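You operate a simulated robot arm through the tools that you are given. There is no shell and no other tool.

You run a simulated robot arm. Do the job below in one go: nothing can be reset, and whatever is moved stays where it is left.

Task
Close the little red net with a blue clip.
Fine: use the blue press; one clip, none wasted; the net ends in the grey tray, the clip box in the press, the press's tray pushed in.
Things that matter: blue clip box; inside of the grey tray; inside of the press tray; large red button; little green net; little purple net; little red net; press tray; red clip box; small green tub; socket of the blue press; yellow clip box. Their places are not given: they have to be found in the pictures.

It is judged by the outcome, as a careful person would: the job done as asked, and still so three seconds after it is handed in. It fails if anything else is knocked over, pushed out of place, dropped, spilled or broken.

Robot
A 7-joint arm with a two-finger parallel gripper, fixed in place. Base frame: the origin is at the foot of the arm, x ahead of it, y to its left, z up; the work surface is at about z = 0. Units: m, degrees, N and s.
With the tool pointing down near the work surface it reaches from about 0.24 to 0.62 m from the base axis. Its first joint turns from -66.0 to 66.0 degrees. Payload 2.6 kg.
The tool frame sits at the grasp point between the pads (the TCP): z along the fingers, y along the line on which they close. The tips reach 0.03 m beyond it. The gripper opens to 0.094 m. The fingers are 0.028 m wide and 0.01 m thick; the gripper's body (0.05 by 0.096 m) begins 0.055 m behind the TCP.
Orientation is told as [roll, pitch, yaw] about the base's x, y, z axes, in that order, counted from this pose: with the fingers straight down and closing along the base's y, the tool's x points along the base's -x, its y along +y and its z along -z.

Tools
- The arm moves only by the tool nudge_tool. Its argument "targets" is one flat list of numbers, 7 for each row, row after row: the shift along the base's x, y, z in units of 30 mm (1.0 is 30 mm), then the turn, a rotation vector about the base's x, y, z in units of 8 degrees (1.0 is 8 degrees), then the gripper command, from -1 (shut) to 1 (fully open), values between in proportion. In form: [dx, dy, dz, wx, wy, wz, gripper, dx, dy, dz, wx, wy, wz, gripper, ...]. A call has 1 to 20 rows; each row shifts and turns the commanded pose from where the row before left it. A call with a number of a shift or a turn outside -1 to 1 is refused whole. Rows are played at 5 a second. More than 0.05 m and 8.6 degrees between two rows, or a gripper value outside its range, and nothing of the call is played. Where a pose cannot be reached the arm comes as near as it can. A force on the tool above 40 N (or 10 N above the force at the start of the call, whichever is more), or a blocked arm, ends the call early, and 0.2 s more pass. The fingers move at their own pace (about 0.072 m/s each) and stop on an object; they squeeze with about 27 N. The grip force told is the motor's: it shows also when the fingers shut on nothing. Time passes only in rows, and 0.2 s behind the last, so rows that do not move let the fingers close. It gives the time, the measured TCP pose, the force on the tool (base axes), the opening and the grip force at its end, in the units of the frame above (readings bear some noise), with the torque about the TCP (base axes, N m) and any sound that the robot's microphone picked up, and new pictures: "views" is both (left out), scene, wrist or none.
- Cameras (640 x 400 px; columns grow to the right, rows downward): "scene" is fixed at [0.0499, 0.4556, 0.5538]; the picture's right is [-0.53, -0.85, 0.00], its down [-0.56, 0.35, -0.75] and it looks along [0.64, -0.40, -0.66] (base axes); focal length 216 px, centre (320, 200). "wrist" rides on the gripper at [0.076, 0.014, -0.102] in the tool frame; the picture's right is [-0.18, 0.98, 0.00], its down [-0.75, -0.14, -0.64] and it looks along [-0.63, -0.12, 0.77] (tool axes); focal length 243 px, centre (320, 200).
- locate(camera, pixels): for up to 12 pixels [column, row] of the newest picture of that camera ("zoom" is the newest enlarged one), the place [x, y, z] in the base frame of the surface seen there, good to about 0.002 m. It takes no simulated time.
- close_up(camera, box): a new picture of the part [left, top, right, bottom] of that camera's present view, enlarged. It takes no simulated time.
- sign_off(): hands the job in; it is judged then, once.

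Open the gripper and draw the arm clear of the work before you hand the job in, unless the task says otherwise.

The tools are called after ">>>" by a JSON object that holds its "name" and its "arguments". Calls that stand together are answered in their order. nudge_tool: Moves the arm, as the interface text tells. Its arguments: {"type":"object","properties":{"targets":{"type":"array"},"views":{"type":"string","enum":["both","scene","wrist","none"]}},"required":["targets"]} The other tools are called the same way: locate (camera, pixels) gives the place of the surface under pixels of a picture; close_up (camera, box) takes an enlarged picture of a part of a camera's view; sign_off () hands the job in.

At the start:

```text
clock: 0.0
tcp_pos: [0.3581, -0.0439, 0.3826]
orientation: [0.0, -0.1, 0.0]
contact_force: [-0.5, 0.4, -0.8]
wrist_torque: [0.01, 0.03, -0.01]
grip_width: 0.0941
finger_force: 0.1
```

scene: 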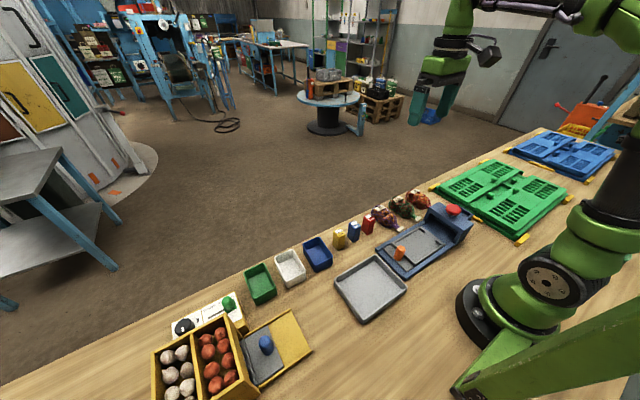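
wrist: 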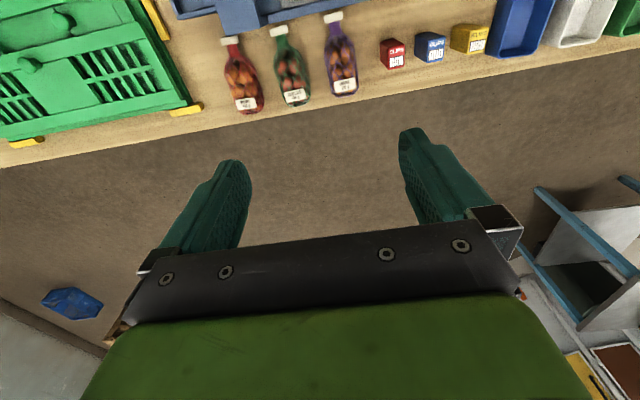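

The scene shows the blue press near (425,240), clip boxes near (340-368,230) and nets near (380-420,205). I take enlarged pictures of both areas first.

>>> {"name": "close_up", "arguments": {"camera": "scene", "box": [320, 170, 480, 290]}}

>>> {"name": "close_up", "arguments": {"camera": "wrist", "box": [160, 0, 520, 130]}}

```text
3.33 times, centred on (400, 230) of scene
```

zoom: 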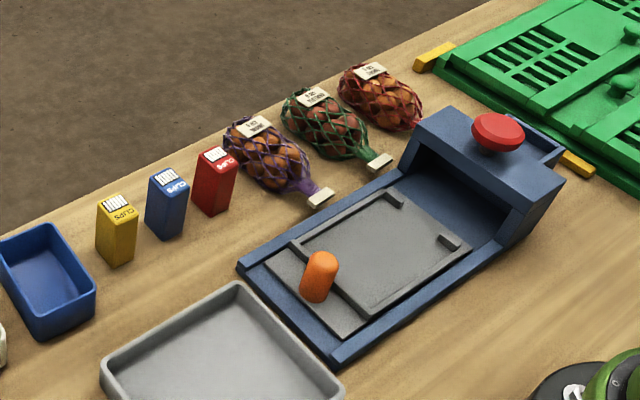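

```text
1.78 times, centred on (340, 65) of wrist
```

zoom: 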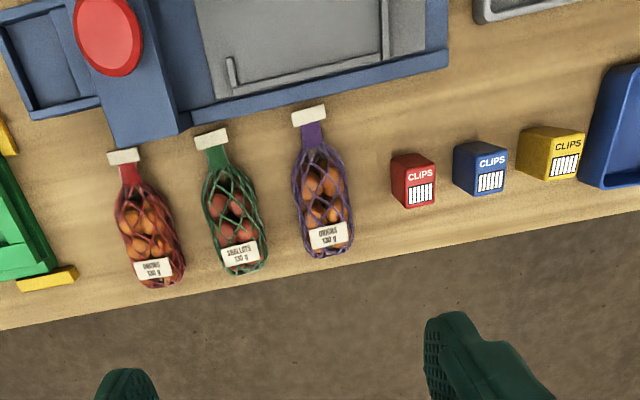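

I locate key points in the scene picture: press corners, tray, button, socket, nets, boxes.

>>> {"name": "locate", "arguments": {"camera": "scene", "pixels": [[453, 209], [470, 216], [400, 253], [391, 247], [425, 236], [412, 231], [368, 218], [354, 227], [340, 234], [417, 197], [402, 206], [386, 216]]}}

>>> {"name": "locate", "arguments": {"camera": "wrist", "pixels": [[232, 42], [247, 104], [240, 75], [278, 32], [294, 97], [333, 17], [345, 87], [391, 48], [429, 41], [469, 33], [222, 18], [185, 5]]}}

>>> {"name": "close_up", "arguments": {"camera": "scene", "box": [370, 180, 490, 280]}}

```text
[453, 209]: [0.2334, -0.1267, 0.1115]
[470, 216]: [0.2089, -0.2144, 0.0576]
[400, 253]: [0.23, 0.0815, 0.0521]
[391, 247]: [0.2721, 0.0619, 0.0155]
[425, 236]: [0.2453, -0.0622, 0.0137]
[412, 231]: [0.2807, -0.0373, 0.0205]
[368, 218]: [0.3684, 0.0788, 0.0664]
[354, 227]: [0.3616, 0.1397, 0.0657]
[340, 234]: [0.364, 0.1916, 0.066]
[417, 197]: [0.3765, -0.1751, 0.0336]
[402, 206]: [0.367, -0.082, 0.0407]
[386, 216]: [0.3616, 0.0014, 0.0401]
```

```text
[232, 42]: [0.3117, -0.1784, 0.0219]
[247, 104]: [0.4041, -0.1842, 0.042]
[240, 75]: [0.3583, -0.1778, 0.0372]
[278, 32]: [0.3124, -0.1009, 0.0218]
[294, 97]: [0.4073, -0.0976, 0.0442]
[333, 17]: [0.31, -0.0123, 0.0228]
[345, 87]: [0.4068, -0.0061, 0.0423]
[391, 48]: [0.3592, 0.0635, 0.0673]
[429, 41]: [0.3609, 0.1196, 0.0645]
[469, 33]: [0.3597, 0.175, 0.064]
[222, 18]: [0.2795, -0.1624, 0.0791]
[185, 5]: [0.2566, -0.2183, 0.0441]
```

```text
4.00 times, centred on (430, 230) of scene
```

zoom: 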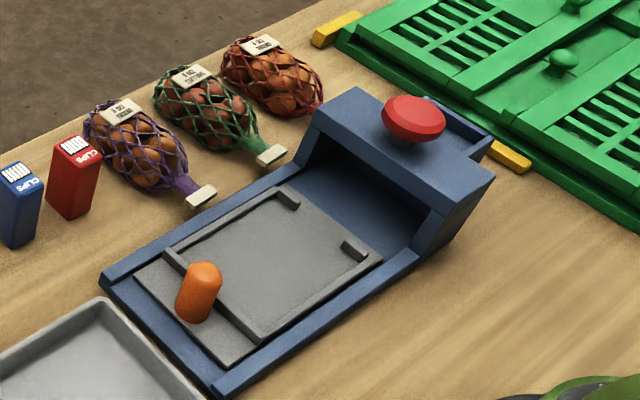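

I locate press details in the enlarged picture: tray lips, frame corners, knob, button, head and socket rims.

>>> {"name": "locate", "arguments": {"camera": "zoom", "pixels": [[167, 252], [284, 190], [372, 255], [258, 335], [102, 280], [216, 388], [203, 268], [413, 103], [355, 90], [492, 175], [318, 125], [440, 210]]}}

>>> {"name": "locate", "arguments": {"camera": "zoom", "pixels": [[295, 205], [355, 245], [270, 260], [140, 275], [225, 360], [195, 310], [470, 140], [490, 140], [455, 115], [430, 98], [413, 135], [350, 190]]}}

>>> {"name": "close_up", "arguments": {"camera": "wrist", "box": [160, 0, 320, 100]}}

```text
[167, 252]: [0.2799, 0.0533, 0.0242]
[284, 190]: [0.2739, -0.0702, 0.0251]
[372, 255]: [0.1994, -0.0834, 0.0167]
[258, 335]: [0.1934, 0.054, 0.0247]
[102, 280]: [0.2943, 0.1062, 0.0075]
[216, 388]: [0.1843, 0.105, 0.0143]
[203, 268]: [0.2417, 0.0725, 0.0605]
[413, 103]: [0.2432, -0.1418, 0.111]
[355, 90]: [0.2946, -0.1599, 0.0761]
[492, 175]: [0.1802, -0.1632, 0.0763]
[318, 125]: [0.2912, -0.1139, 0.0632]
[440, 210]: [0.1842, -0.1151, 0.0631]
```

```text
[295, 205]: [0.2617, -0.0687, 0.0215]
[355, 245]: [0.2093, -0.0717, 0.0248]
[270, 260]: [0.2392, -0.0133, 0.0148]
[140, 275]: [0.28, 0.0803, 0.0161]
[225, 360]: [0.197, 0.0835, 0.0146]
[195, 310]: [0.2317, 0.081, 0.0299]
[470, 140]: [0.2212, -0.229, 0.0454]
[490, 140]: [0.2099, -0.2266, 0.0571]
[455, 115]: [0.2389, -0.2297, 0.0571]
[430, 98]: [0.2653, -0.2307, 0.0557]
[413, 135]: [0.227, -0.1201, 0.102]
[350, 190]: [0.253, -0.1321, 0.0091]
```

```text
4.00 times, centred on (240, 50) of wrist
```

zoom: 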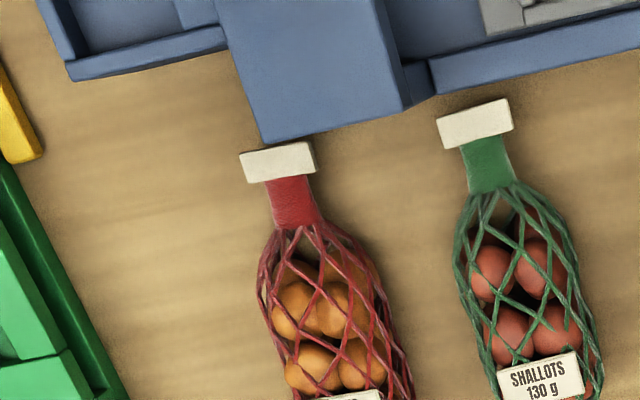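

I look closer at the clip boxes and the press socket to learn their sizes and orientation.

>>> {"name": "close_up", "arguments": {"camera": "scene", "box": [320, 205, 384, 255]}}

>>> {"name": "close_up", "arguments": {"camera": "wrist", "box": [370, 10, 498, 90]}}

>>> {"name": "close_up", "arguments": {"camera": "scene", "box": [430, 185, 494, 235]}}

```text
8.00 times, centred on (352, 230) of scene
```

zoom: 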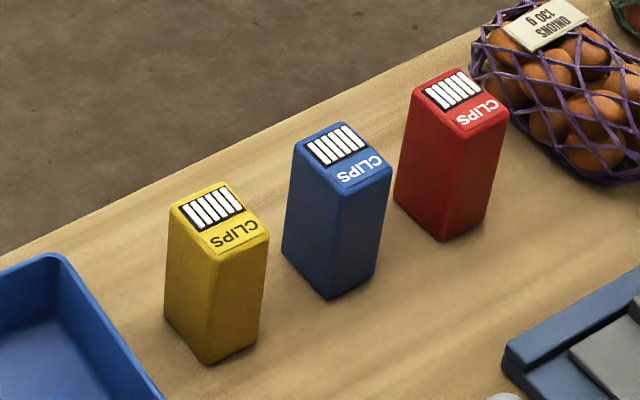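

```text
5.00 times, centred on (434, 50) of wrist
```

zoom: 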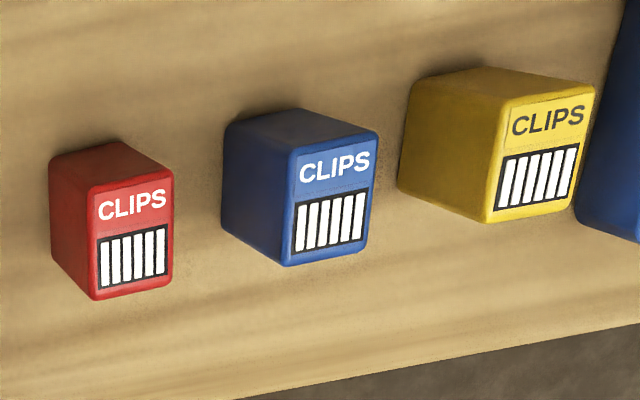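

```text
8.00 times, centred on (462, 210) of scene
```

zoom: 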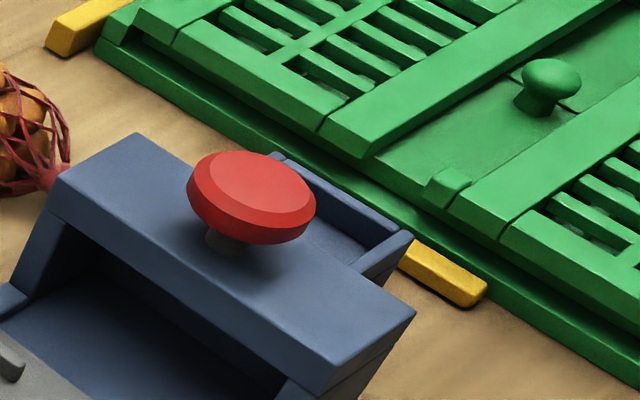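

The blue box stands near (0.361, 0.13) and the socket is behind the press head, half hidden. I swing the arm over the press with the wrist turned -90° so the wrist camera looks down on the socket.

>>> {"name": "nudge_tool", "arguments": {"targets": [-0.217, -0.406, -0.139, 0, 0, -0.9375, 1, -0.217, -0.406, -0.139, 0, 0, -0.9375, 1, -0.217, -0.406, -0.139, 0, 0, -0.9375, 1, -0.217, -0.406, -0.139, 0, 0, -0.9375, 1, -0.217, -0.406, -0.139, 0, 0, -0.9375, 1, -0.217, -0.406, -0.139, 0, 0, -0.9375, 1, -0.217, -0.406, -0.139, 0, 0, -0.9375, 1, -0.217, -0.406, -0.139, 0, 0, -0.9375, 1, -0.217, -0.406, -0.139, 0, 0, -0.9375, 1, -0.217, -0.406, -0.139, 0, 0, -0.9375, 1, -0.217, -0.406, -0.139, 0, 0, -0.9375, 1, -0.217, -0.406, -0.139, 0, 0, -0.9375, 1, 0, 0, 0, 0, 0, 0, 1]}}

```text
clock: 2.8
tcp_pos: [0.2807, -0.1891, 0.3318]
orientation: [0.0, 0.0, -90.1]
contact_force: [0.4, 0.4, 0.0]
wrist_torque: [-0.04, 0.0, -0.03]
grip_width: 0.0941
finger_force: 0.1
```

scene: 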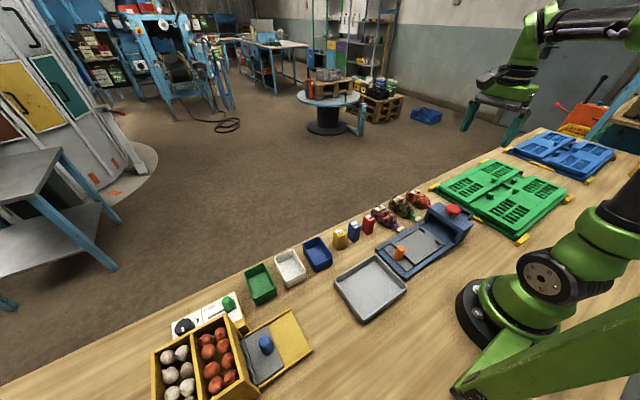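
wrist: 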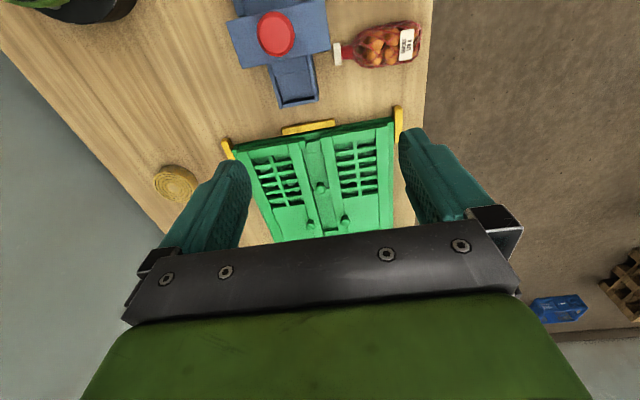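

The socket is now visible at about (293,80) in the wrist picture, between head and green rack. I enlarge it and measure.

>>> {"name": "close_up", "arguments": {"camera": "wrist", "box": [216, 0, 376, 112]}}

```text
3.57 times, centred on (296, 56) of wrist
```

zoom: 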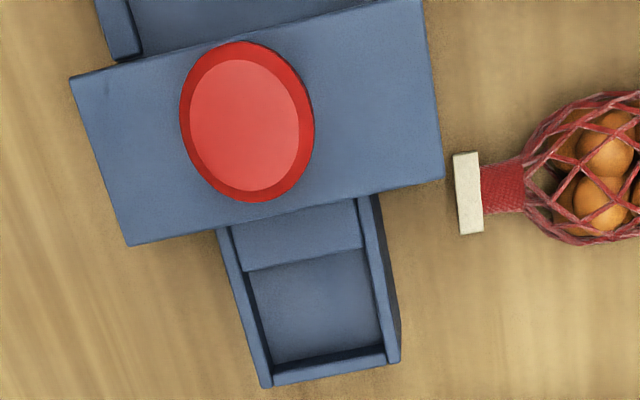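

I measure the socket's rims, walls and floor in this enlarged picture.

>>> {"name": "locate", "arguments": {"camera": "zoom", "pixels": [[233, 270], [264, 378], [393, 355], [370, 230], [325, 370], [305, 225], [305, 258], [315, 285], [315, 330], [250, 300], [378, 300], [248, 155]]}}

>>> {"name": "locate", "arguments": {"camera": "zoom", "pixels": [[248, 110], [468, 170], [468, 225], [500, 190], [520, 190], [600, 165], [130, 240], [440, 178], [420, 5], [75, 80], [275, 358], [375, 340]]}}

```text
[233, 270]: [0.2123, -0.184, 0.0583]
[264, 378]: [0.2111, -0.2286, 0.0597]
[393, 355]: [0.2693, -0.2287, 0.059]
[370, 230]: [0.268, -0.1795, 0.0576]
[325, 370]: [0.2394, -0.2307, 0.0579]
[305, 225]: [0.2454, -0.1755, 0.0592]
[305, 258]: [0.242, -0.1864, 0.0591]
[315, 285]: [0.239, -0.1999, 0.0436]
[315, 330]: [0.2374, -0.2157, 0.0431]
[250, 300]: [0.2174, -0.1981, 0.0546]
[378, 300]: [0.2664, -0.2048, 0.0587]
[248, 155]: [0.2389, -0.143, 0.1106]
```

```text
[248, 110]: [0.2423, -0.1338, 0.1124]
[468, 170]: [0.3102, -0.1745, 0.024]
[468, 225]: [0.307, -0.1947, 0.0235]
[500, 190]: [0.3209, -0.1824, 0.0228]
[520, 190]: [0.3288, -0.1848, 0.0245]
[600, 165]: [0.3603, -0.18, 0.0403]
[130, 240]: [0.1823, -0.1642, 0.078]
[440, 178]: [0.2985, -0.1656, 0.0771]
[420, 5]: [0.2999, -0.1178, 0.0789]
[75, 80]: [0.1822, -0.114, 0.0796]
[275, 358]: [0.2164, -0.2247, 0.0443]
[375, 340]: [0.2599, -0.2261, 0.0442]
```

The socket pocket is about x 0.216–0.262, y -0.227 to -0.188, floor z 0.043, rim 0.059. Next I fly over to the blue clip box keeping this wrist yaw, so I can measure it from above.

>>> {"name": "nudge_tool", "arguments": {"targets": [0.24, 0.936, -0.243, 0, 0, 0, 1, 0.24, 0.936, -0.243, 0, 0, 0, 1, 0.24, 0.936, -0.243, 0, 0, 0, 1, 0.24, 0.936, -0.243, 0, 0, 0, 1, 0.24, 0.936, -0.243, 0, 0, 0, 1, 0.24, 0.936, -0.243, 0, 0, 0, 1, 0.24, 0.936, -0.243, 0, 0, 0, 1, 0.24, 0.936, -0.243, 0, 0, 0, 1, 0.24, 0.936, -0.243, 0, 0, 0, 1, 0.24, 0.936, -0.243, 0, 0, 0, 1, 0.24, 0.936, -0.243, 0, 0, 0, 1, 0, 0, 0, 0, 0, 0, 1], "views": "wrist"}}

```text
clock: 5.4
tcp_pos: [0.3601, 0.1185, 0.2527]
orientation: [-0.1, 0.0, -89.9]
contact_force: [-1.1, 0.3, -0.2]
wrist_torque: [-0.02, 0.01, 0.02]
grip_width: 0.0938
finger_force: 0.1
```

wrist: 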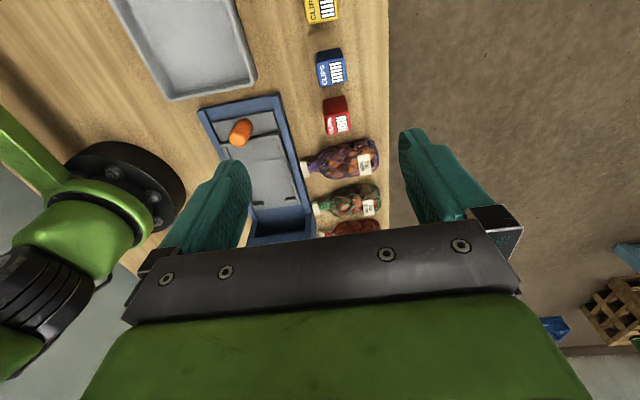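

The blue box is at (330,70) in the wrist picture. I enlarge it to measure its top corners.

>>> {"name": "close_up", "arguments": {"camera": "wrist", "box": [290, 30, 370, 150]}}

>>> {"name": "close_up", "arguments": {"camera": "wrist", "box": [298, 45, 362, 95]}}

```text
3.33 times, centred on (330, 90) of wrist
```

zoom: 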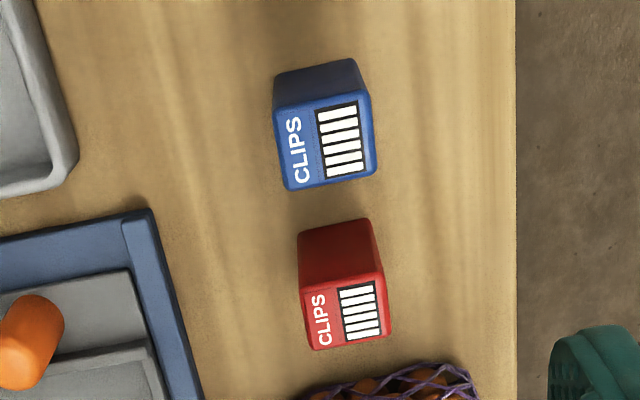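

```text
8.00 times, centred on (330, 70) of wrist
```

zoom: 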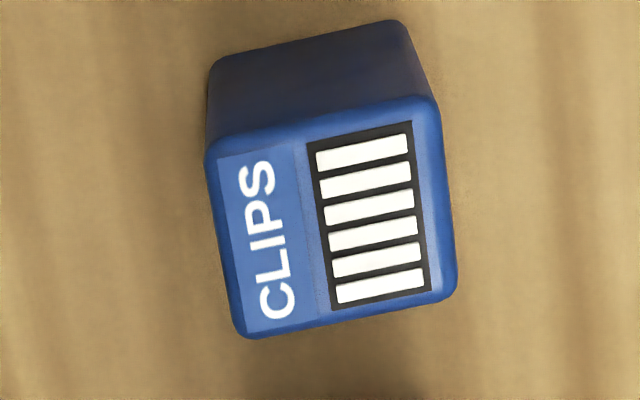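

I measure the blue box's top corners and edges.

>>> {"name": "locate", "arguments": {"camera": "zoom", "pixels": [[213, 150], [430, 105], [450, 290], [248, 328], [330, 220], [210, 70], [400, 25], [320, 60], [230, 240], [440, 200], [320, 130], [345, 312]]}}

```text
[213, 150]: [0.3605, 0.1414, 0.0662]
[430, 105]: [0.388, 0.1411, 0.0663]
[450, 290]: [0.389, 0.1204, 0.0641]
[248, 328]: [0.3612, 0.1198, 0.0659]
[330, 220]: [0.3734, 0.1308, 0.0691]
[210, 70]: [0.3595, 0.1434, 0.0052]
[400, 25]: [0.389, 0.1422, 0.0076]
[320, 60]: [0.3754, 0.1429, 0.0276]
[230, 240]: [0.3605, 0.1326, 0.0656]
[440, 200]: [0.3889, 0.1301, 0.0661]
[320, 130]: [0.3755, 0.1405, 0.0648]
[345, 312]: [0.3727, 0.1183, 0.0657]
```

The box is about 0.030 × 0.025 m, centred at (0.375, 0.1305), top z 0.066. I move above it and down to about z 0.11 with the gripper open.

>>> {"name": "nudge_tool", "arguments": {"targets": [0.166, 0.133, 0, 0, 0, 0, 1, 0.166, 0.133, -0.6, 0, 0, 0, 1, 0.166, 0.133, -0.9, 0, 0, 0, 1, 0, 0, -0.9, 0, 0, 0, 1, 0, 0, -0.9, 0, 0, 0, 1, 0, 0, -0.9, 0, 0, 0, 1, 0, 0, -0.5, 0, 0, 0, 1, 0, 0, 0, 0, 0, 0, 1]}}

```text
clock: 7.2
tcp_pos: [0.3749, 0.1308, 0.1125]
orientation: [0.0, 0.0, -89.9]
contact_force: [0.1, 1.5, 0.0]
wrist_torque: [-0.02, -0.01, 0.02]
grip_width: 0.0939
finger_force: 0.1
```

scene: 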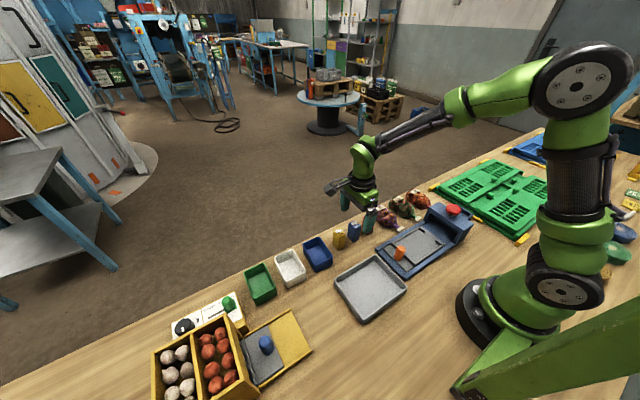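
wrist: 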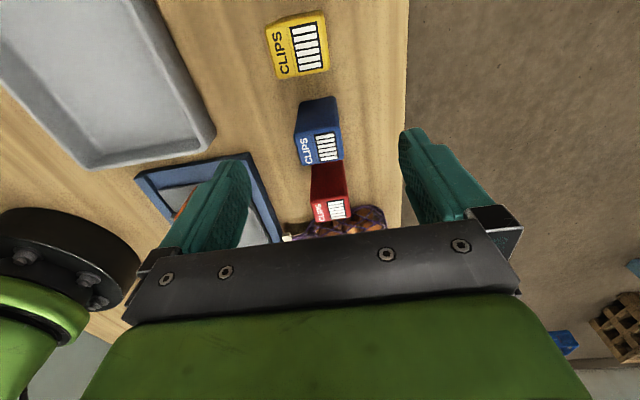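

The box's top centre (322,147) lines up with the point under the TCP. I go down to z ≈ 0.052 and close gently onto the box.

>>> {"name": "nudge_tool", "arguments": {"targets": [0, 0, -0.7, 0, 0, 0, 1, 0, 0, -0.7, 0, 0, 0, 1, 0, 0, -0.6, 0, 0, 0, 1, 0, 0, 0, 0, 0, 0, 1, 0, 0, 0, 0, 0, 0, -1, 0, 0, 0, 0, 0, 0, -1, 0, 0, 0, 0, 0, 0, -1, 0, 0, 0, 0, 0, 0, -1]}}

```text
clock: 9.0
tcp_pos: [0.375, 0.1313, 0.0512]
orientation: [0.0, 0.0, -90.0]
contact_force: [-0.5, -0.4, 0.8]
wrist_torque: [0.01, -0.01, 0.0]
grip_width: 0.0357
finger_force: 27.1
```

scene: 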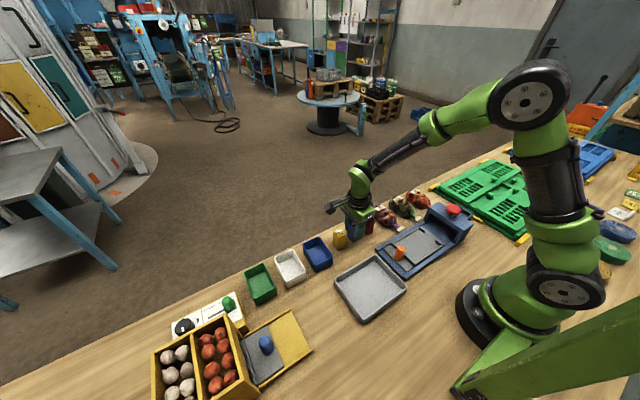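
wrist: 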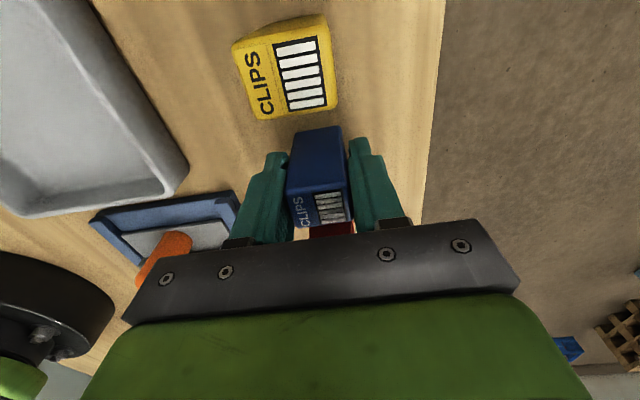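

The fingers stopped at 0.0357 m on the box with a firm grip. I lift it straight up and carry it high over to the socket at (0.240, -0.208).

>>> {"name": "nudge_tool", "arguments": {"targets": [0, 0, 0.7, 0, 0, 0, -1, 0, 0, 0.95, 0, 0, 0, -1, 0, 0, 0.95, 0, 0, 0, -1, 0, 0, 0.95, 0, 0, 0, -1, 0, 0, 0.95, 0, 0, 0, -1, 0, 0, 0.95, 0, 0, 0, -1, -0.375, -0.94, 0, 0, 0, 0, -1, -0.375, -0.94, 0, 0, 0, 0, -1, -0.375, -0.94, 0, 0, 0, 0, -1, -0.375, -0.94, 0, 0, 0, 0, -1, -0.375, -0.94, 0, 0, 0, 0, -1, -0.375, -0.94, 0, 0, 0, 0, -1, -0.375, -0.94, 0, 0, 0, 0, -1, -0.375, -0.94, 0, 0, 0, 0, -1, -0.375, -0.94, 0, 0, 0, 0, -1, -0.375, -0.94, 0, 0, 0, 0, -1, -0.375, -0.94, 0, 0, 0, 0, -1, -0.375, -0.94, 0, 0, 0, 0, -1, 0, 0, 0, 0, 0, 0, -1]}}

```text
clock: 13.0
tcp_pos: [0.2394, -0.2067, 0.2147]
orientation: [-0.1, 0.0, -90.0]
contact_force: [0.3, 0.4, 0.6]
wrist_torque: [-0.01, -0.02, 0.0]
grip_width: 0.0354
finger_force: 27.3
```

scene: 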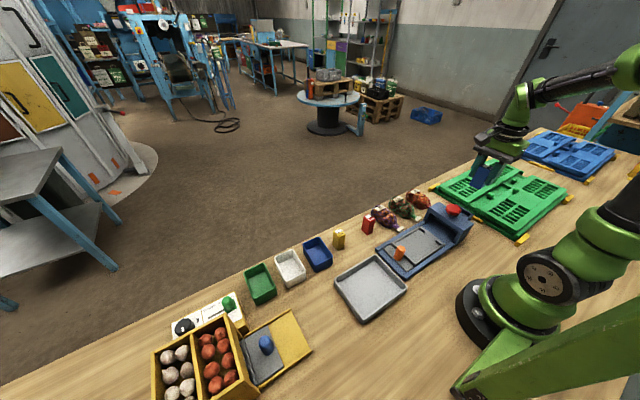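
wrist: 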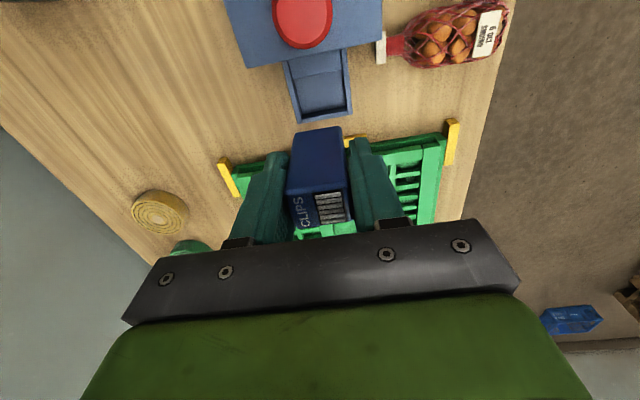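

The box hangs above the socket, visible at (320,85). I enlarge this nearer view to refine the pocket's position before lowering.

>>> {"name": "close_up", "arguments": {"camera": "wrist", "box": [256, 30, 384, 130]}}

```text
4.00 times, centred on (320, 80) of wrist
```

zoom: 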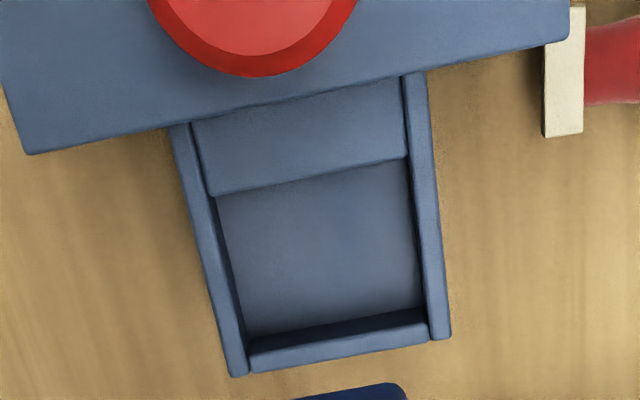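

I measure the pocket's inner edges from this view.

>>> {"name": "locate", "arguments": {"camera": "zoom", "pixels": [[208, 193], [405, 155], [424, 308], [248, 333], [300, 173], [315, 190], [340, 312], [345, 338], [212, 240], [430, 235], [325, 250], [340, 328]]}}

>>> {"name": "locate", "arguments": {"camera": "zoom", "pixels": [[196, 240], [236, 360], [440, 330], [222, 195], [405, 170], [245, 300], [418, 290], [255, 60], [420, 100], [185, 150], [560, 100], [340, 393]]}}

```text
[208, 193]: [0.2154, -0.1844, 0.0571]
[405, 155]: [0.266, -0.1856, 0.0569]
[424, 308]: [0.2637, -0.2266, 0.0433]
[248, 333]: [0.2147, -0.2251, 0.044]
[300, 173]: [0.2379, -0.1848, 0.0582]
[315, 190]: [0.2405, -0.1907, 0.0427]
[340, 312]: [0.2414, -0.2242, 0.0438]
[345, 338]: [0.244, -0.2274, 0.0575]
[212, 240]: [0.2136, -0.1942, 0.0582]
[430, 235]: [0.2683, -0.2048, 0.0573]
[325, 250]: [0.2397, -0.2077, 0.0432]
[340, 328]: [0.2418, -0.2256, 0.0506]
```

```text
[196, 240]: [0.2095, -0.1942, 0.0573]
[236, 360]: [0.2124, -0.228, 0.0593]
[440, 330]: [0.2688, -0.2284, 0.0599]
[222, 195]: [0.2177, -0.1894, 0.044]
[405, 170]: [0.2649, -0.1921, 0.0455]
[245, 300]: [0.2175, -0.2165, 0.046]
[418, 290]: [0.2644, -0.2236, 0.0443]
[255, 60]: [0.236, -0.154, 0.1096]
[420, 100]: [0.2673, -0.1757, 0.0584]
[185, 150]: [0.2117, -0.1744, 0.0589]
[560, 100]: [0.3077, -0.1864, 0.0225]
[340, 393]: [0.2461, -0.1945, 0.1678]
```

The pocket spans x 0.2145–0.2655 and y -0.2265 to -0.1865, centred on (0.240, -0.2065), right under the box. I lower to just above its floor.

>>> {"name": "nudge_tool", "arguments": {"targets": [0, 0, -0.9, 0, 0, 0, -1, 0, 0, -0.9, 0, 0, 0, -1, 0, 0, -0.9, 0, 0, 0, -1, 0, 0, -0.8, 0, 0, 0, -1, 0, 0, -0.3, 0, 0, 0, -1, 0, 0, 0, 0, 0, 0, -1]}}

```text
clock: 14.4
tcp_pos: [0.2398, -0.2066, 0.1015]
orientation: [0.0, 0.0, -90.0]
contact_force: [0.1, -0.5, -1.3]
wrist_torque: [0.0, 0.0, 0.02]
grip_width: 0.0356
finger_force: 26.8
```

scene: 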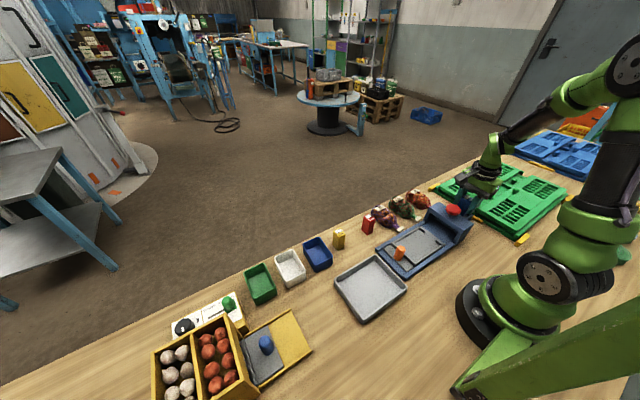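
wrist: 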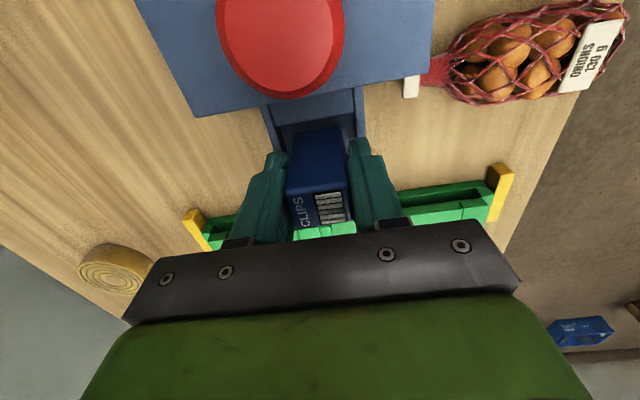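

The box is entering the pocket with clearance around it. I lower the last ~7 mm in small steps, watching for contact.

>>> {"name": "nudge_tool", "arguments": {"targets": [0, 0, -0.1, 0, 0, 0, -1, 0, 0, -0.06, 0, 0, 0, -1, 0, 0, -0.05, 0, 0, 0, -1, 0, 0, 0, 0, 0, 0, -1], "views": "wrist"}}

```text
clock: 15.4
tcp_pos: [0.241, -0.2063, 0.0958]
orientation: [0.1, 0.0, -90.0]
contact_force: [-0.2, -0.2, -0.3]
wrist_torque: [-0.01, -0.02, 0.0]
grip_width: 0.0355
finger_force: 27.4
```

wrist: 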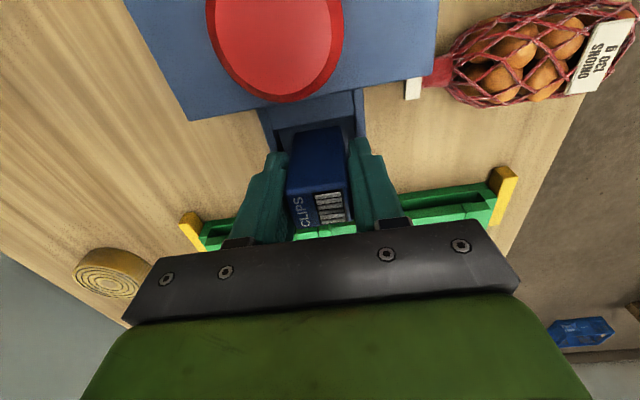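

No contact yet at z 0.0958; I go on in 1 mm steps until the box rests on the floor.

>>> {"name": "nudge_tool", "arguments": {"targets": [0, 0, -0.04, 0, 0, 0, -1, 0, 0, -0.04, 0, 0, 0, -1, 0, 0, 0, 0, 0, 0, -1], "views": "none"}}

```text
clock: 16.2
tcp_pos: [0.2414, -0.2085, 0.093]
orientation: [0.0, -0.1, -90.0]
contact_force: [-6.2, 2.0, 24.0]
wrist_torque: [-0.02, 0.13, -0.01]
grip_width: 0.0356
finger_force: 27.2
```

Contact at z 0.093 (24 N): the box sits on the floor. I ease up 1 mm, open the fingers and rise straight up.

>>> {"name": "nudge_tool", "arguments": {"targets": [0, 0, 0.04, 0, 0, 0, -1, 0, 0, 0, 0, 0, 0, 0.5, 0, 0, 0, 0, 0, 0, 0.5, 0, 0, 0, 0, 0, 0, 0.5, 0, 0, 0.5, 0, 0, 0, 0.5, 0, 0, 0.9, 0, 0, 0, 0.5, 0, 0, 0.9, 0, 0, 0, 0.5, 0, 0, 0.9, 0, 0, 0, 0.5, 0, 0, 0.9, 0, 0, 0, 0.5, 0, 0, 0, 0, 0, 0, 0.5]}}

```text
clock: 18.4
tcp_pos: [0.2415, -0.2072, 0.2175]
orientation: [0.0, 0.1, -90.0]
contact_force: [0.9, 0.5, -1.0]
wrist_torque: [0.04, 0.0, 0.01]
grip_width: 0.0704
finger_force: 0.0
```

scene: 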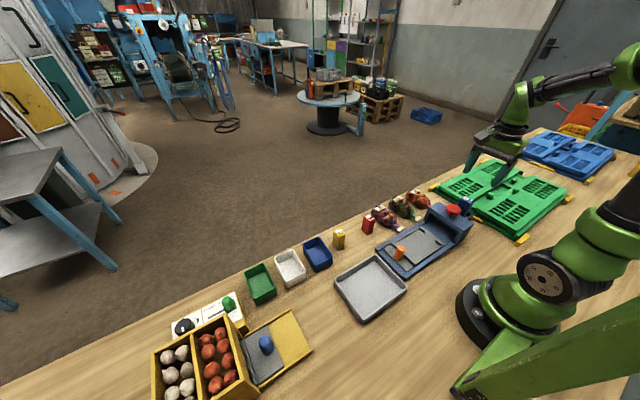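
wrist: 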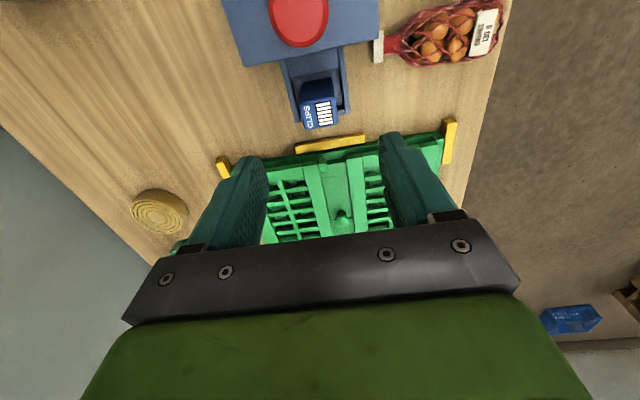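

The box appears to stand upright in the socket at (319,102). I check closer that it is seated inside the pocket.

>>> {"name": "close_up", "arguments": {"camera": "wrist", "box": [266, 40, 378, 140]}}

>>> {"name": "close_up", "arguments": {"camera": "scene", "box": [350, 175, 490, 275]}}

```text
4.00 times, centred on (322, 90) of wrist
```

zoom: 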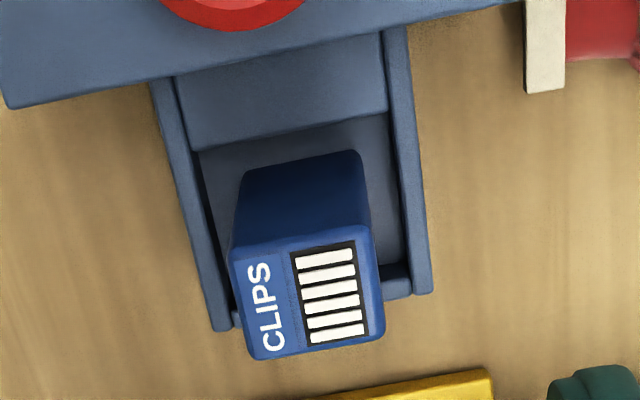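

```text
4.00 times, centred on (420, 225) of scene
```

zoom: 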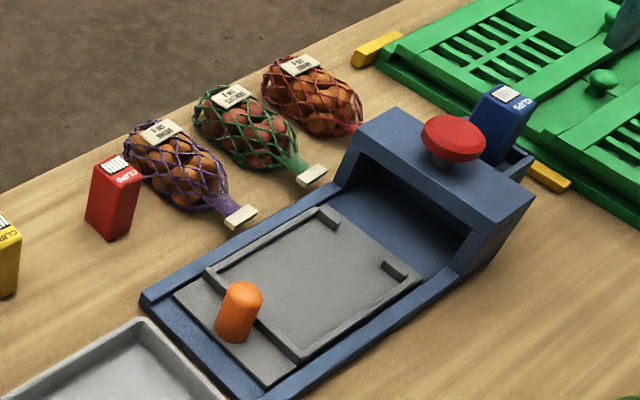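

The clip box stands upright in the socket. Next I turn the wrist back to yaw 0 and move over the red net to measure it from above.

>>> {"name": "nudge_tool", "arguments": {"targets": [0.3, 0.075, 0.118, 0, 0, 0.9375, 1, 0.3, 0.075, 0.118, 0, 0, 0.9375, 1, 0.3, 0.075, 0.118, 0, 0, 0.9375, 1, 0.3, 0.075, 0.118, 0, 0, 0.9375, 1, 0.3, 0.075, 0.118, 0, 0, 0.9375, 1, 0.3, 0.075, 0.118, 0, 0, 0.9375, 1, 0.3, 0.075, 0.118, 0, 0, 0.9375, 1, 0.3, 0.075, 0.118, 0, 0, 0.9375, 1, 0.3, 0.075, 0.118, 0, 0, 0.9375, 1, 0.3, 0.075, 0.118, 0, 0, 0.9375, 1, 0.3, 0.075, 0.118, 0, 0, 0.9375, 1, 0.3, 0.075, 0.118, 0, 0, 0.9375, 1, 0, 0, 0, 0, 0, 0, 1], "views": "wrist"}}

```text
clock: 21.2
tcp_pos: [0.3483, -0.1811, 0.2572]
orientation: [0.0, 0.0, 0.1]
contact_force: [-0.4, -1.1, 0.4]
wrist_torque: [0.03, 0.0, 0.03]
grip_width: 0.0941
finger_force: 0.0
```

wrist: 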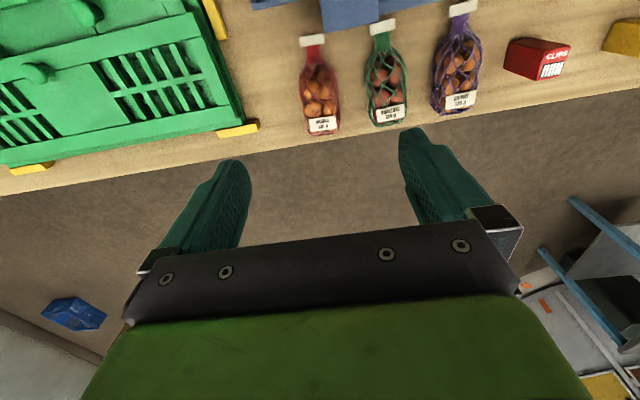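

The red net is at (318,85) in the wrist picture. I enlarge it to measure.

>>> {"name": "close_up", "arguments": {"camera": "wrist", "box": [240, 20, 400, 140]}}

```text
3.33 times, centred on (320, 80) of wrist
```

zoom: 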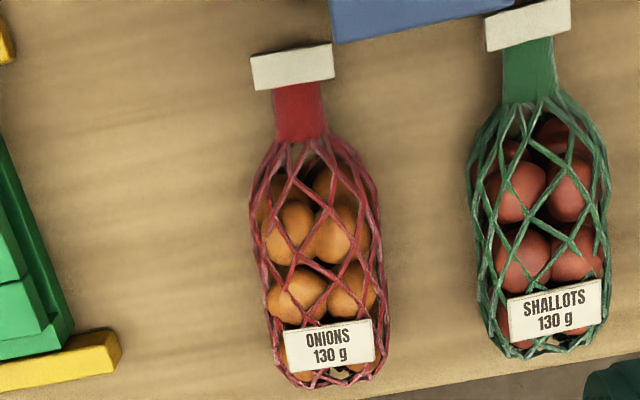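

I measure the red net's cuff, neck, body edges and ends.

>>> {"name": "locate", "arguments": {"camera": "zoom", "pixels": [[292, 50], [255, 72], [330, 65], [298, 100], [300, 138], [252, 200], [380, 200], [318, 200], [268, 330], [385, 330], [340, 382], [325, 345]]}}

>>> {"name": "locate", "arguments": {"camera": "zoom", "pixels": [[290, 86], [277, 120], [322, 120], [285, 220], [350, 230], [318, 270], [470, 200], [605, 200], [262, 270], [376, 270], [335, 375], [310, 240]]}}

```text
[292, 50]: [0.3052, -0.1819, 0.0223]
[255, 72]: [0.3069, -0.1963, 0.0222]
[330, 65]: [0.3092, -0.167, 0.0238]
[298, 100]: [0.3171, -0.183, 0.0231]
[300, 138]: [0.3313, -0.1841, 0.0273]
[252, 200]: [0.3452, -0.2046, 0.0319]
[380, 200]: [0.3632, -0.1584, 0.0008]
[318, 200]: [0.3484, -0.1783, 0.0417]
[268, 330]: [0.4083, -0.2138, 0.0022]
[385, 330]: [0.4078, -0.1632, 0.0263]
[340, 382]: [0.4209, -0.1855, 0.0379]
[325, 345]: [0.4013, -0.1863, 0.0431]
```

```text
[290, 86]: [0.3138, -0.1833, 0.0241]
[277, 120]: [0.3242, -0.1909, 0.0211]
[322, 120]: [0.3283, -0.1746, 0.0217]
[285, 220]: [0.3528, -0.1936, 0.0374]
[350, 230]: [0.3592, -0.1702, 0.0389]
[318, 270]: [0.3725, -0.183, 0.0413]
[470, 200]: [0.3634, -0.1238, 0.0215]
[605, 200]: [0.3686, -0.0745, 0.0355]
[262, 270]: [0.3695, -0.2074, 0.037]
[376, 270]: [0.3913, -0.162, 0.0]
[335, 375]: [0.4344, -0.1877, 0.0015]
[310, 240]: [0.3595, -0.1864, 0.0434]
```

The net lies along x: cuff at x≈0.304–0.313, neck to 0.331, body to 0.422, about 0.046 wide, centred on y≈-0.185. Before grasping I study the press head's opening and tray for where the neck must lie.

>>> {"name": "close_up", "arguments": {"camera": "scene", "box": [410, 200, 474, 240]}}

>>> {"name": "close_up", "arguments": {"camera": "scene", "box": [378, 210, 458, 280]}}

```text
10.00 times, centred on (442, 220) of scene
```

zoom: 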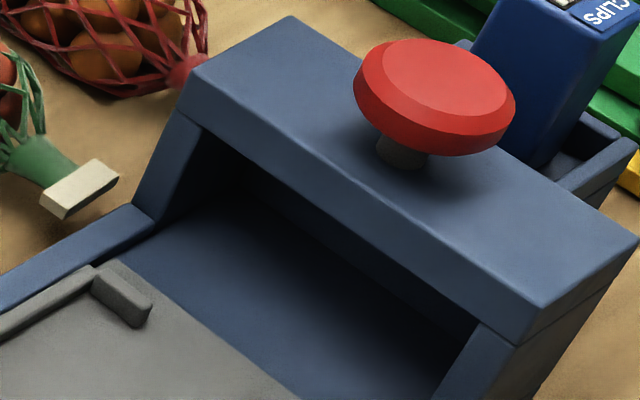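

```text
5.71 times, centred on (418, 245) of scene
```

zoom: 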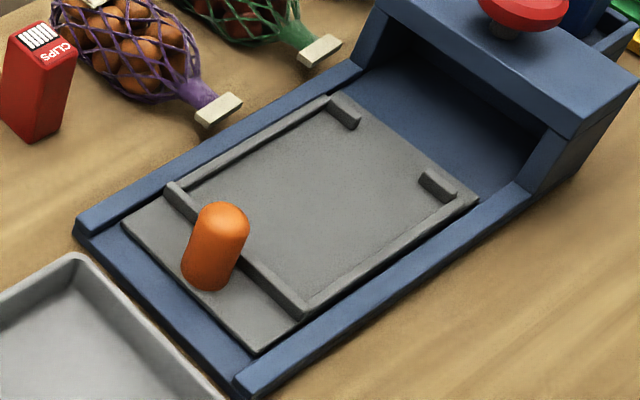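

I measure the tray plate's edges, lips, rims and rails in this picture.

>>> {"name": "locate", "arguments": {"camera": "zoom", "pixels": [[347, 95], [476, 195], [415, 145], [128, 222], [253, 345], [190, 285], [90, 215], [250, 375], [360, 75], [520, 190], [300, 110], [440, 215]]}}

>>> {"name": "locate", "arguments": {"camera": "zoom", "pixels": [[240, 245], [262, 255], [175, 185], [300, 312], [345, 100], [357, 118], [425, 178], [450, 188], [220, 205], [215, 285], [300, 200], [450, 120]]}}

```text
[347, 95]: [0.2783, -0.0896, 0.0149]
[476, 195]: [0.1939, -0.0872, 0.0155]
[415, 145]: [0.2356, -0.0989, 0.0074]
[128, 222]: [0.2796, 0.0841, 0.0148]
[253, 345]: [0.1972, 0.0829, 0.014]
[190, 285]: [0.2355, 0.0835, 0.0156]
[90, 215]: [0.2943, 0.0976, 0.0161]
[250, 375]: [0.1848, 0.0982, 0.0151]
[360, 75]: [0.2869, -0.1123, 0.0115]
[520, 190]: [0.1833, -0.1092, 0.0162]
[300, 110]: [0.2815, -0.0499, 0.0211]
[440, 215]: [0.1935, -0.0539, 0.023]
```

```text
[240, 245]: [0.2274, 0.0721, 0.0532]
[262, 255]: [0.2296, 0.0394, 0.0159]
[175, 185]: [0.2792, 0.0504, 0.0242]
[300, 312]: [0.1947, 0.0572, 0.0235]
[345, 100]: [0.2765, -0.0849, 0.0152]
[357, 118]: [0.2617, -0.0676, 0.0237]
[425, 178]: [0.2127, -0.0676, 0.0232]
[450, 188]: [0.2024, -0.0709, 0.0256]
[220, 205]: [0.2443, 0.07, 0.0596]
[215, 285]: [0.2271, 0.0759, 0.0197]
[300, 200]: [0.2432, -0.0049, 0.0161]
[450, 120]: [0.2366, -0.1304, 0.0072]
```

The tray plate spans x 0.194–0.281, y -0.09 to 0.085, its lips at y≈-0.07, and the knob stands at about (0.237, 0.074). I want to know the tray's travel before loading it, so I go above the knob with yaw +90.

>>> {"name": "nudge_tool", "arguments": {"targets": [-0.307, 0.712, -0.158, 0, 0, 0.9375, 1, -0.307, 0.712, -0.158, 0, 0, 0.9375, 1, -0.307, 0.712, -0.158, 0, 0, 0.9375, 1, -0.307, 0.712, -0.158, 0, 0, 0.9375, 1, -0.307, 0.712, -0.158, 0, 0, 0.9375, 1, -0.307, 0.712, -0.158, 0, 0, 0.9375, 1, -0.307, 0.712, -0.158, 0, 0, 0.9375, 1, -0.307, 0.712, -0.158, 0, 0, 0.9375, 1, -0.307, 0.712, -0.158, 0, 0, 0.9375, 1, -0.307, 0.712, -0.158, 0, 0, 0.9375, 1, -0.307, 0.712, -0.158, 0, 0, 0.9375, 1, -0.307, 0.712, -0.158, 0, 0, 0.9375, 1, 0, 0, 0, 0, 0, 0, 1]}}

```text
clock: 24.0
tcp_pos: [0.2384, 0.0773, 0.2023]
orientation: [-0.1, 0.0, 90.1]
contact_force: [0.9, -0.1, -0.8]
wrist_torque: [0.01, -0.01, 0.0]
grip_width: 0.0941
finger_force: 0.0
```

scene: 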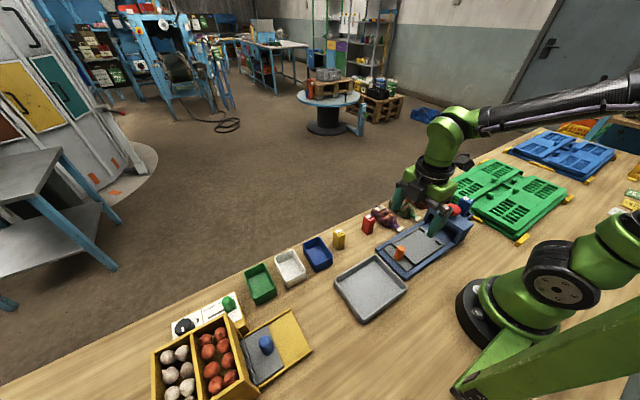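
wrist: 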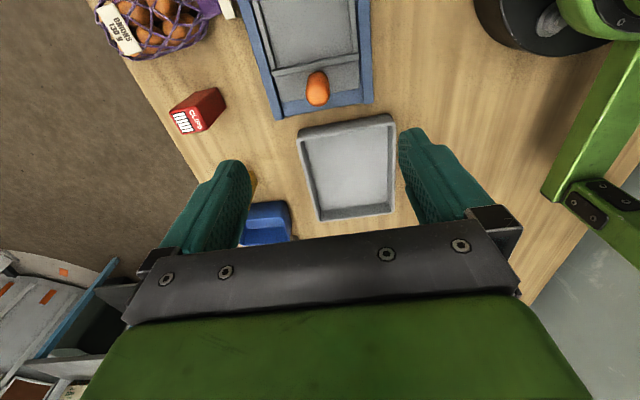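

The pose is reached and the knob shows at (317,88). I enlarge it for an exact position.

>>> {"name": "close_up", "arguments": {"camera": "wrist", "box": [245, 0, 405, 130]}}

```text
3.08 times, centred on (325, 65) of wrist
```

zoom: 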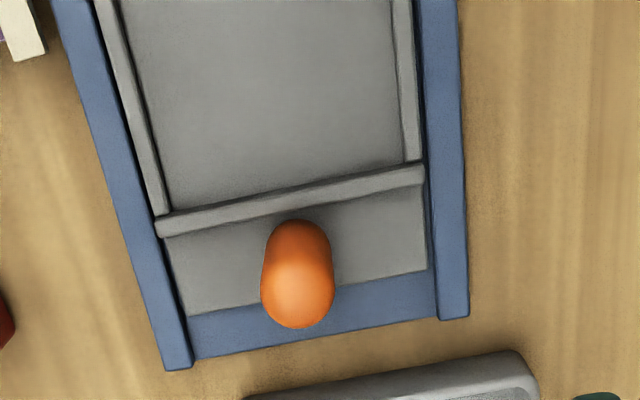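

I locate the knob, tray rims and the frame end from here.

>>> {"name": "locate", "arguments": {"camera": "zoom", "pixels": [[298, 300], [300, 325], [300, 225], [265, 270], [333, 270], [298, 250], [160, 228], [420, 175], [150, 180], [408, 120], [270, 195], [440, 300]]}}

>>> {"name": "locate", "arguments": {"camera": "zoom", "pixels": [[390, 372], [500, 355], [265, 210], [105, 20], [395, 20], [190, 310], [425, 268], [310, 338], [180, 345], [130, 200], [450, 150], [300, 100]]}}

```text
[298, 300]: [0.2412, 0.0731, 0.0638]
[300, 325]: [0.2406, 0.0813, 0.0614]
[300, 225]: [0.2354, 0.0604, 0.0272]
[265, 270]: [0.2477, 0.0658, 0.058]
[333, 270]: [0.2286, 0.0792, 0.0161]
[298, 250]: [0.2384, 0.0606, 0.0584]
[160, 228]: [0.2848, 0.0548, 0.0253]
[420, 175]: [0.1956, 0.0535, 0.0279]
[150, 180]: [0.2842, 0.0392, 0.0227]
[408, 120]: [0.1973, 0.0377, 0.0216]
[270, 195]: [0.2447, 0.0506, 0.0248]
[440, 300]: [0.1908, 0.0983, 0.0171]
```

```text
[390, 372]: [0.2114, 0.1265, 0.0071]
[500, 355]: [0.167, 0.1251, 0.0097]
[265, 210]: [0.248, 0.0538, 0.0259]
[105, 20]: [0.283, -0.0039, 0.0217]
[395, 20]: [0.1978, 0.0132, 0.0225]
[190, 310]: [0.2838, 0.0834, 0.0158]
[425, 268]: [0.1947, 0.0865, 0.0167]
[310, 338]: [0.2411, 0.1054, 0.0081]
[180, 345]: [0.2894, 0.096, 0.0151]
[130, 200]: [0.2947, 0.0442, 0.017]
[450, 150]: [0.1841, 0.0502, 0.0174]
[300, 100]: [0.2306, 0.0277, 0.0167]
```

The knob's centre is about (0.239, 0.071), its top z 0.064. I go down around it with open fingers to z ≈ 0.06 and close.

>>> {"name": "nudge_tool", "arguments": {"targets": [0.02, -0.2, 0, 0, 0, 0, 1, 0, 0, -0.9, 0, 0, 0, 1, 0, 0, -0.9, 0, 0, 0, 1, 0, 0, -0.9, 0, 0, 0, 1, 0, 0, -0.9, 0, 0, 0, 1, 0, 0, -0.7, 0, 0, 0, 1, 0, 0, -0.4, 0, 0, 0, 1, 0, 0, 0, 0, 0, 0, 1, 0, 0, 0, 0, 0, 0, -1, 0, 0, 0, 0, 0, 0, -1, 0, 0, 0, 0, 0, 0, -1, 0, 0, 0, 0, 0, 0, -1]}}

```text
clock: 26.6
tcp_pos: [0.2401, 0.0704, 0.0626]
orientation: [-0.2, 0.0, 89.9]
contact_force: [9.3, 0.0, -9.8]
wrist_torque: [0.1, 0.21, -0.05]
grip_width: 0.0234
finger_force: 44.6
```

scene: 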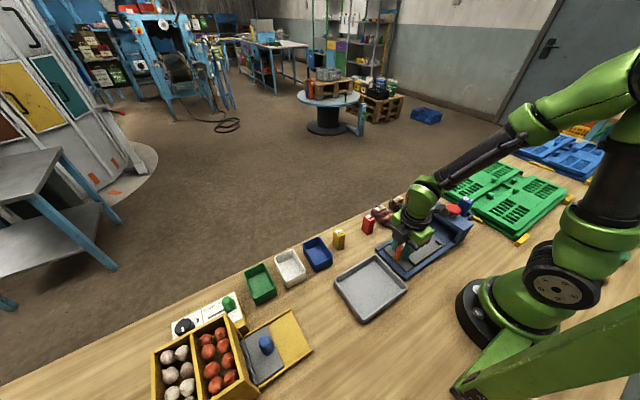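
wrist: 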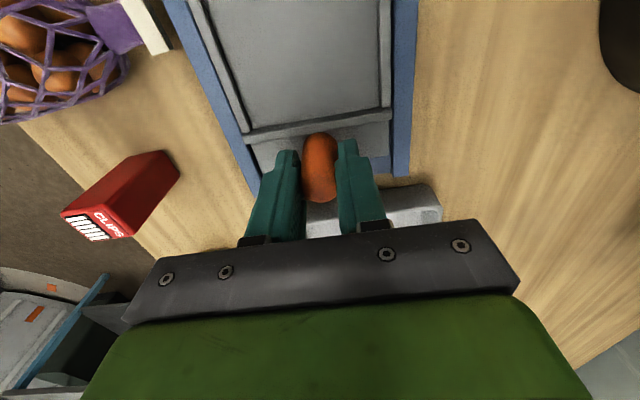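

The knob is held (0.0234 m wide). I push the empty tray in toward -y in modest steps until it stops, to learn the travel.

>>> {"name": "nudge_tool", "arguments": {"targets": [0.03, -0.1, 0, 0, 0, 0, -1, 0, -0.3, 0, 0, 0, 0, -1, 0, -0.3, 0, 0, 0, 0, -1, 0, -0.3, 0, 0, 0, 0, -1, 0, -0.3, 0, 0, 0, 0, -1, 0, -0.3, 0, 0, 0, 0, -1, 0, 0, 0, 0, 0, 0, -1]}}

```text
clock: 28.2
tcp_pos: [0.2399, 0.0229, 0.0598]
orientation: [-0.1, 0.0, 90.0]
contact_force: [4.2, -0.6, 33.2]
wrist_torque: [0.34, 0.52, -0.07]
grip_width: 0.0231
finger_force: 45.6
```

scene: 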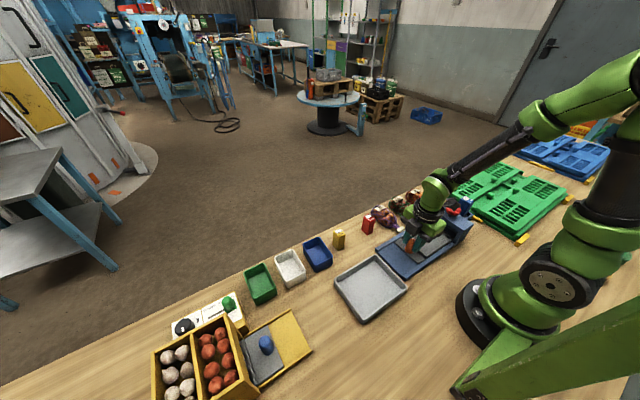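
wrist: 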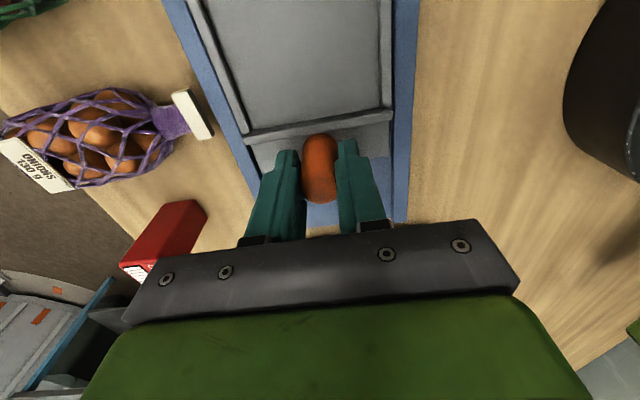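

The tray has slid 47 mm freely so far, but the tool presses down with 33 N, so I ease up a little and continue pushing in small steps.

>>> {"name": "nudge_tool", "arguments": {"targets": [0, 0, 0.07, 0, 0, 0, -1, 0, 0, 0, 0, 0, 0, -1], "views": "none"}}

```text
clock: 28.6
tcp_pos: [0.2395, 0.0223, 0.0611]
orientation: [-0.1, 0.0, 90.2]
contact_force: [2.9, -0.7, -2.0]
wrist_torque: [-0.37, 0.35, -0.09]
grip_width: 0.0235
finger_force: 45.5
stopped in row 2: the force on the tool passed its limit at 46 N (the readings are from after the stop); the commanded pose is now the measured one
```

The load is relieved now (z force -2 N). I push on gently in 3 mm steps.

>>> {"name": "nudge_tool", "arguments": {"targets": [0, -0.1, 0, 0, 0, 0, -1, 0, -0.15, 0, 0, 0, 0, -1, 0, -0.15, 0, 0, 0, 0, -1, 0, -0.15, 0, 0, 0, 0, -1, 0, 0, 0, 0, 0, 0, -1], "views": "wrist"}}

```text
clock: 29.9
tcp_pos: [0.2398, 0.0053, 0.0602]
orientation: [0.0, 0.0, 90.2]
contact_force: [5.3, 0.1, -26.7]
wrist_torque: [0.27, -0.02, 0.06]
grip_width: 0.0234
finger_force: 45.4
```

wrist: 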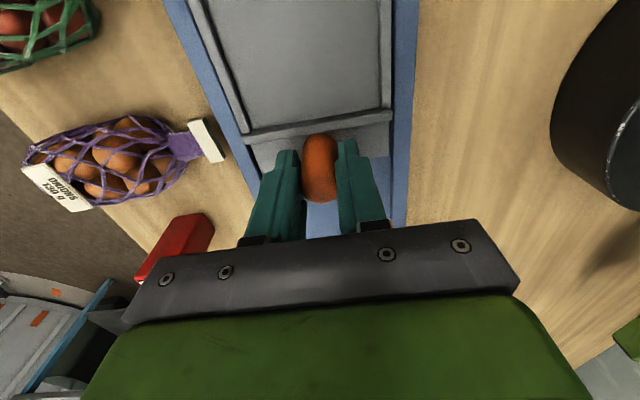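

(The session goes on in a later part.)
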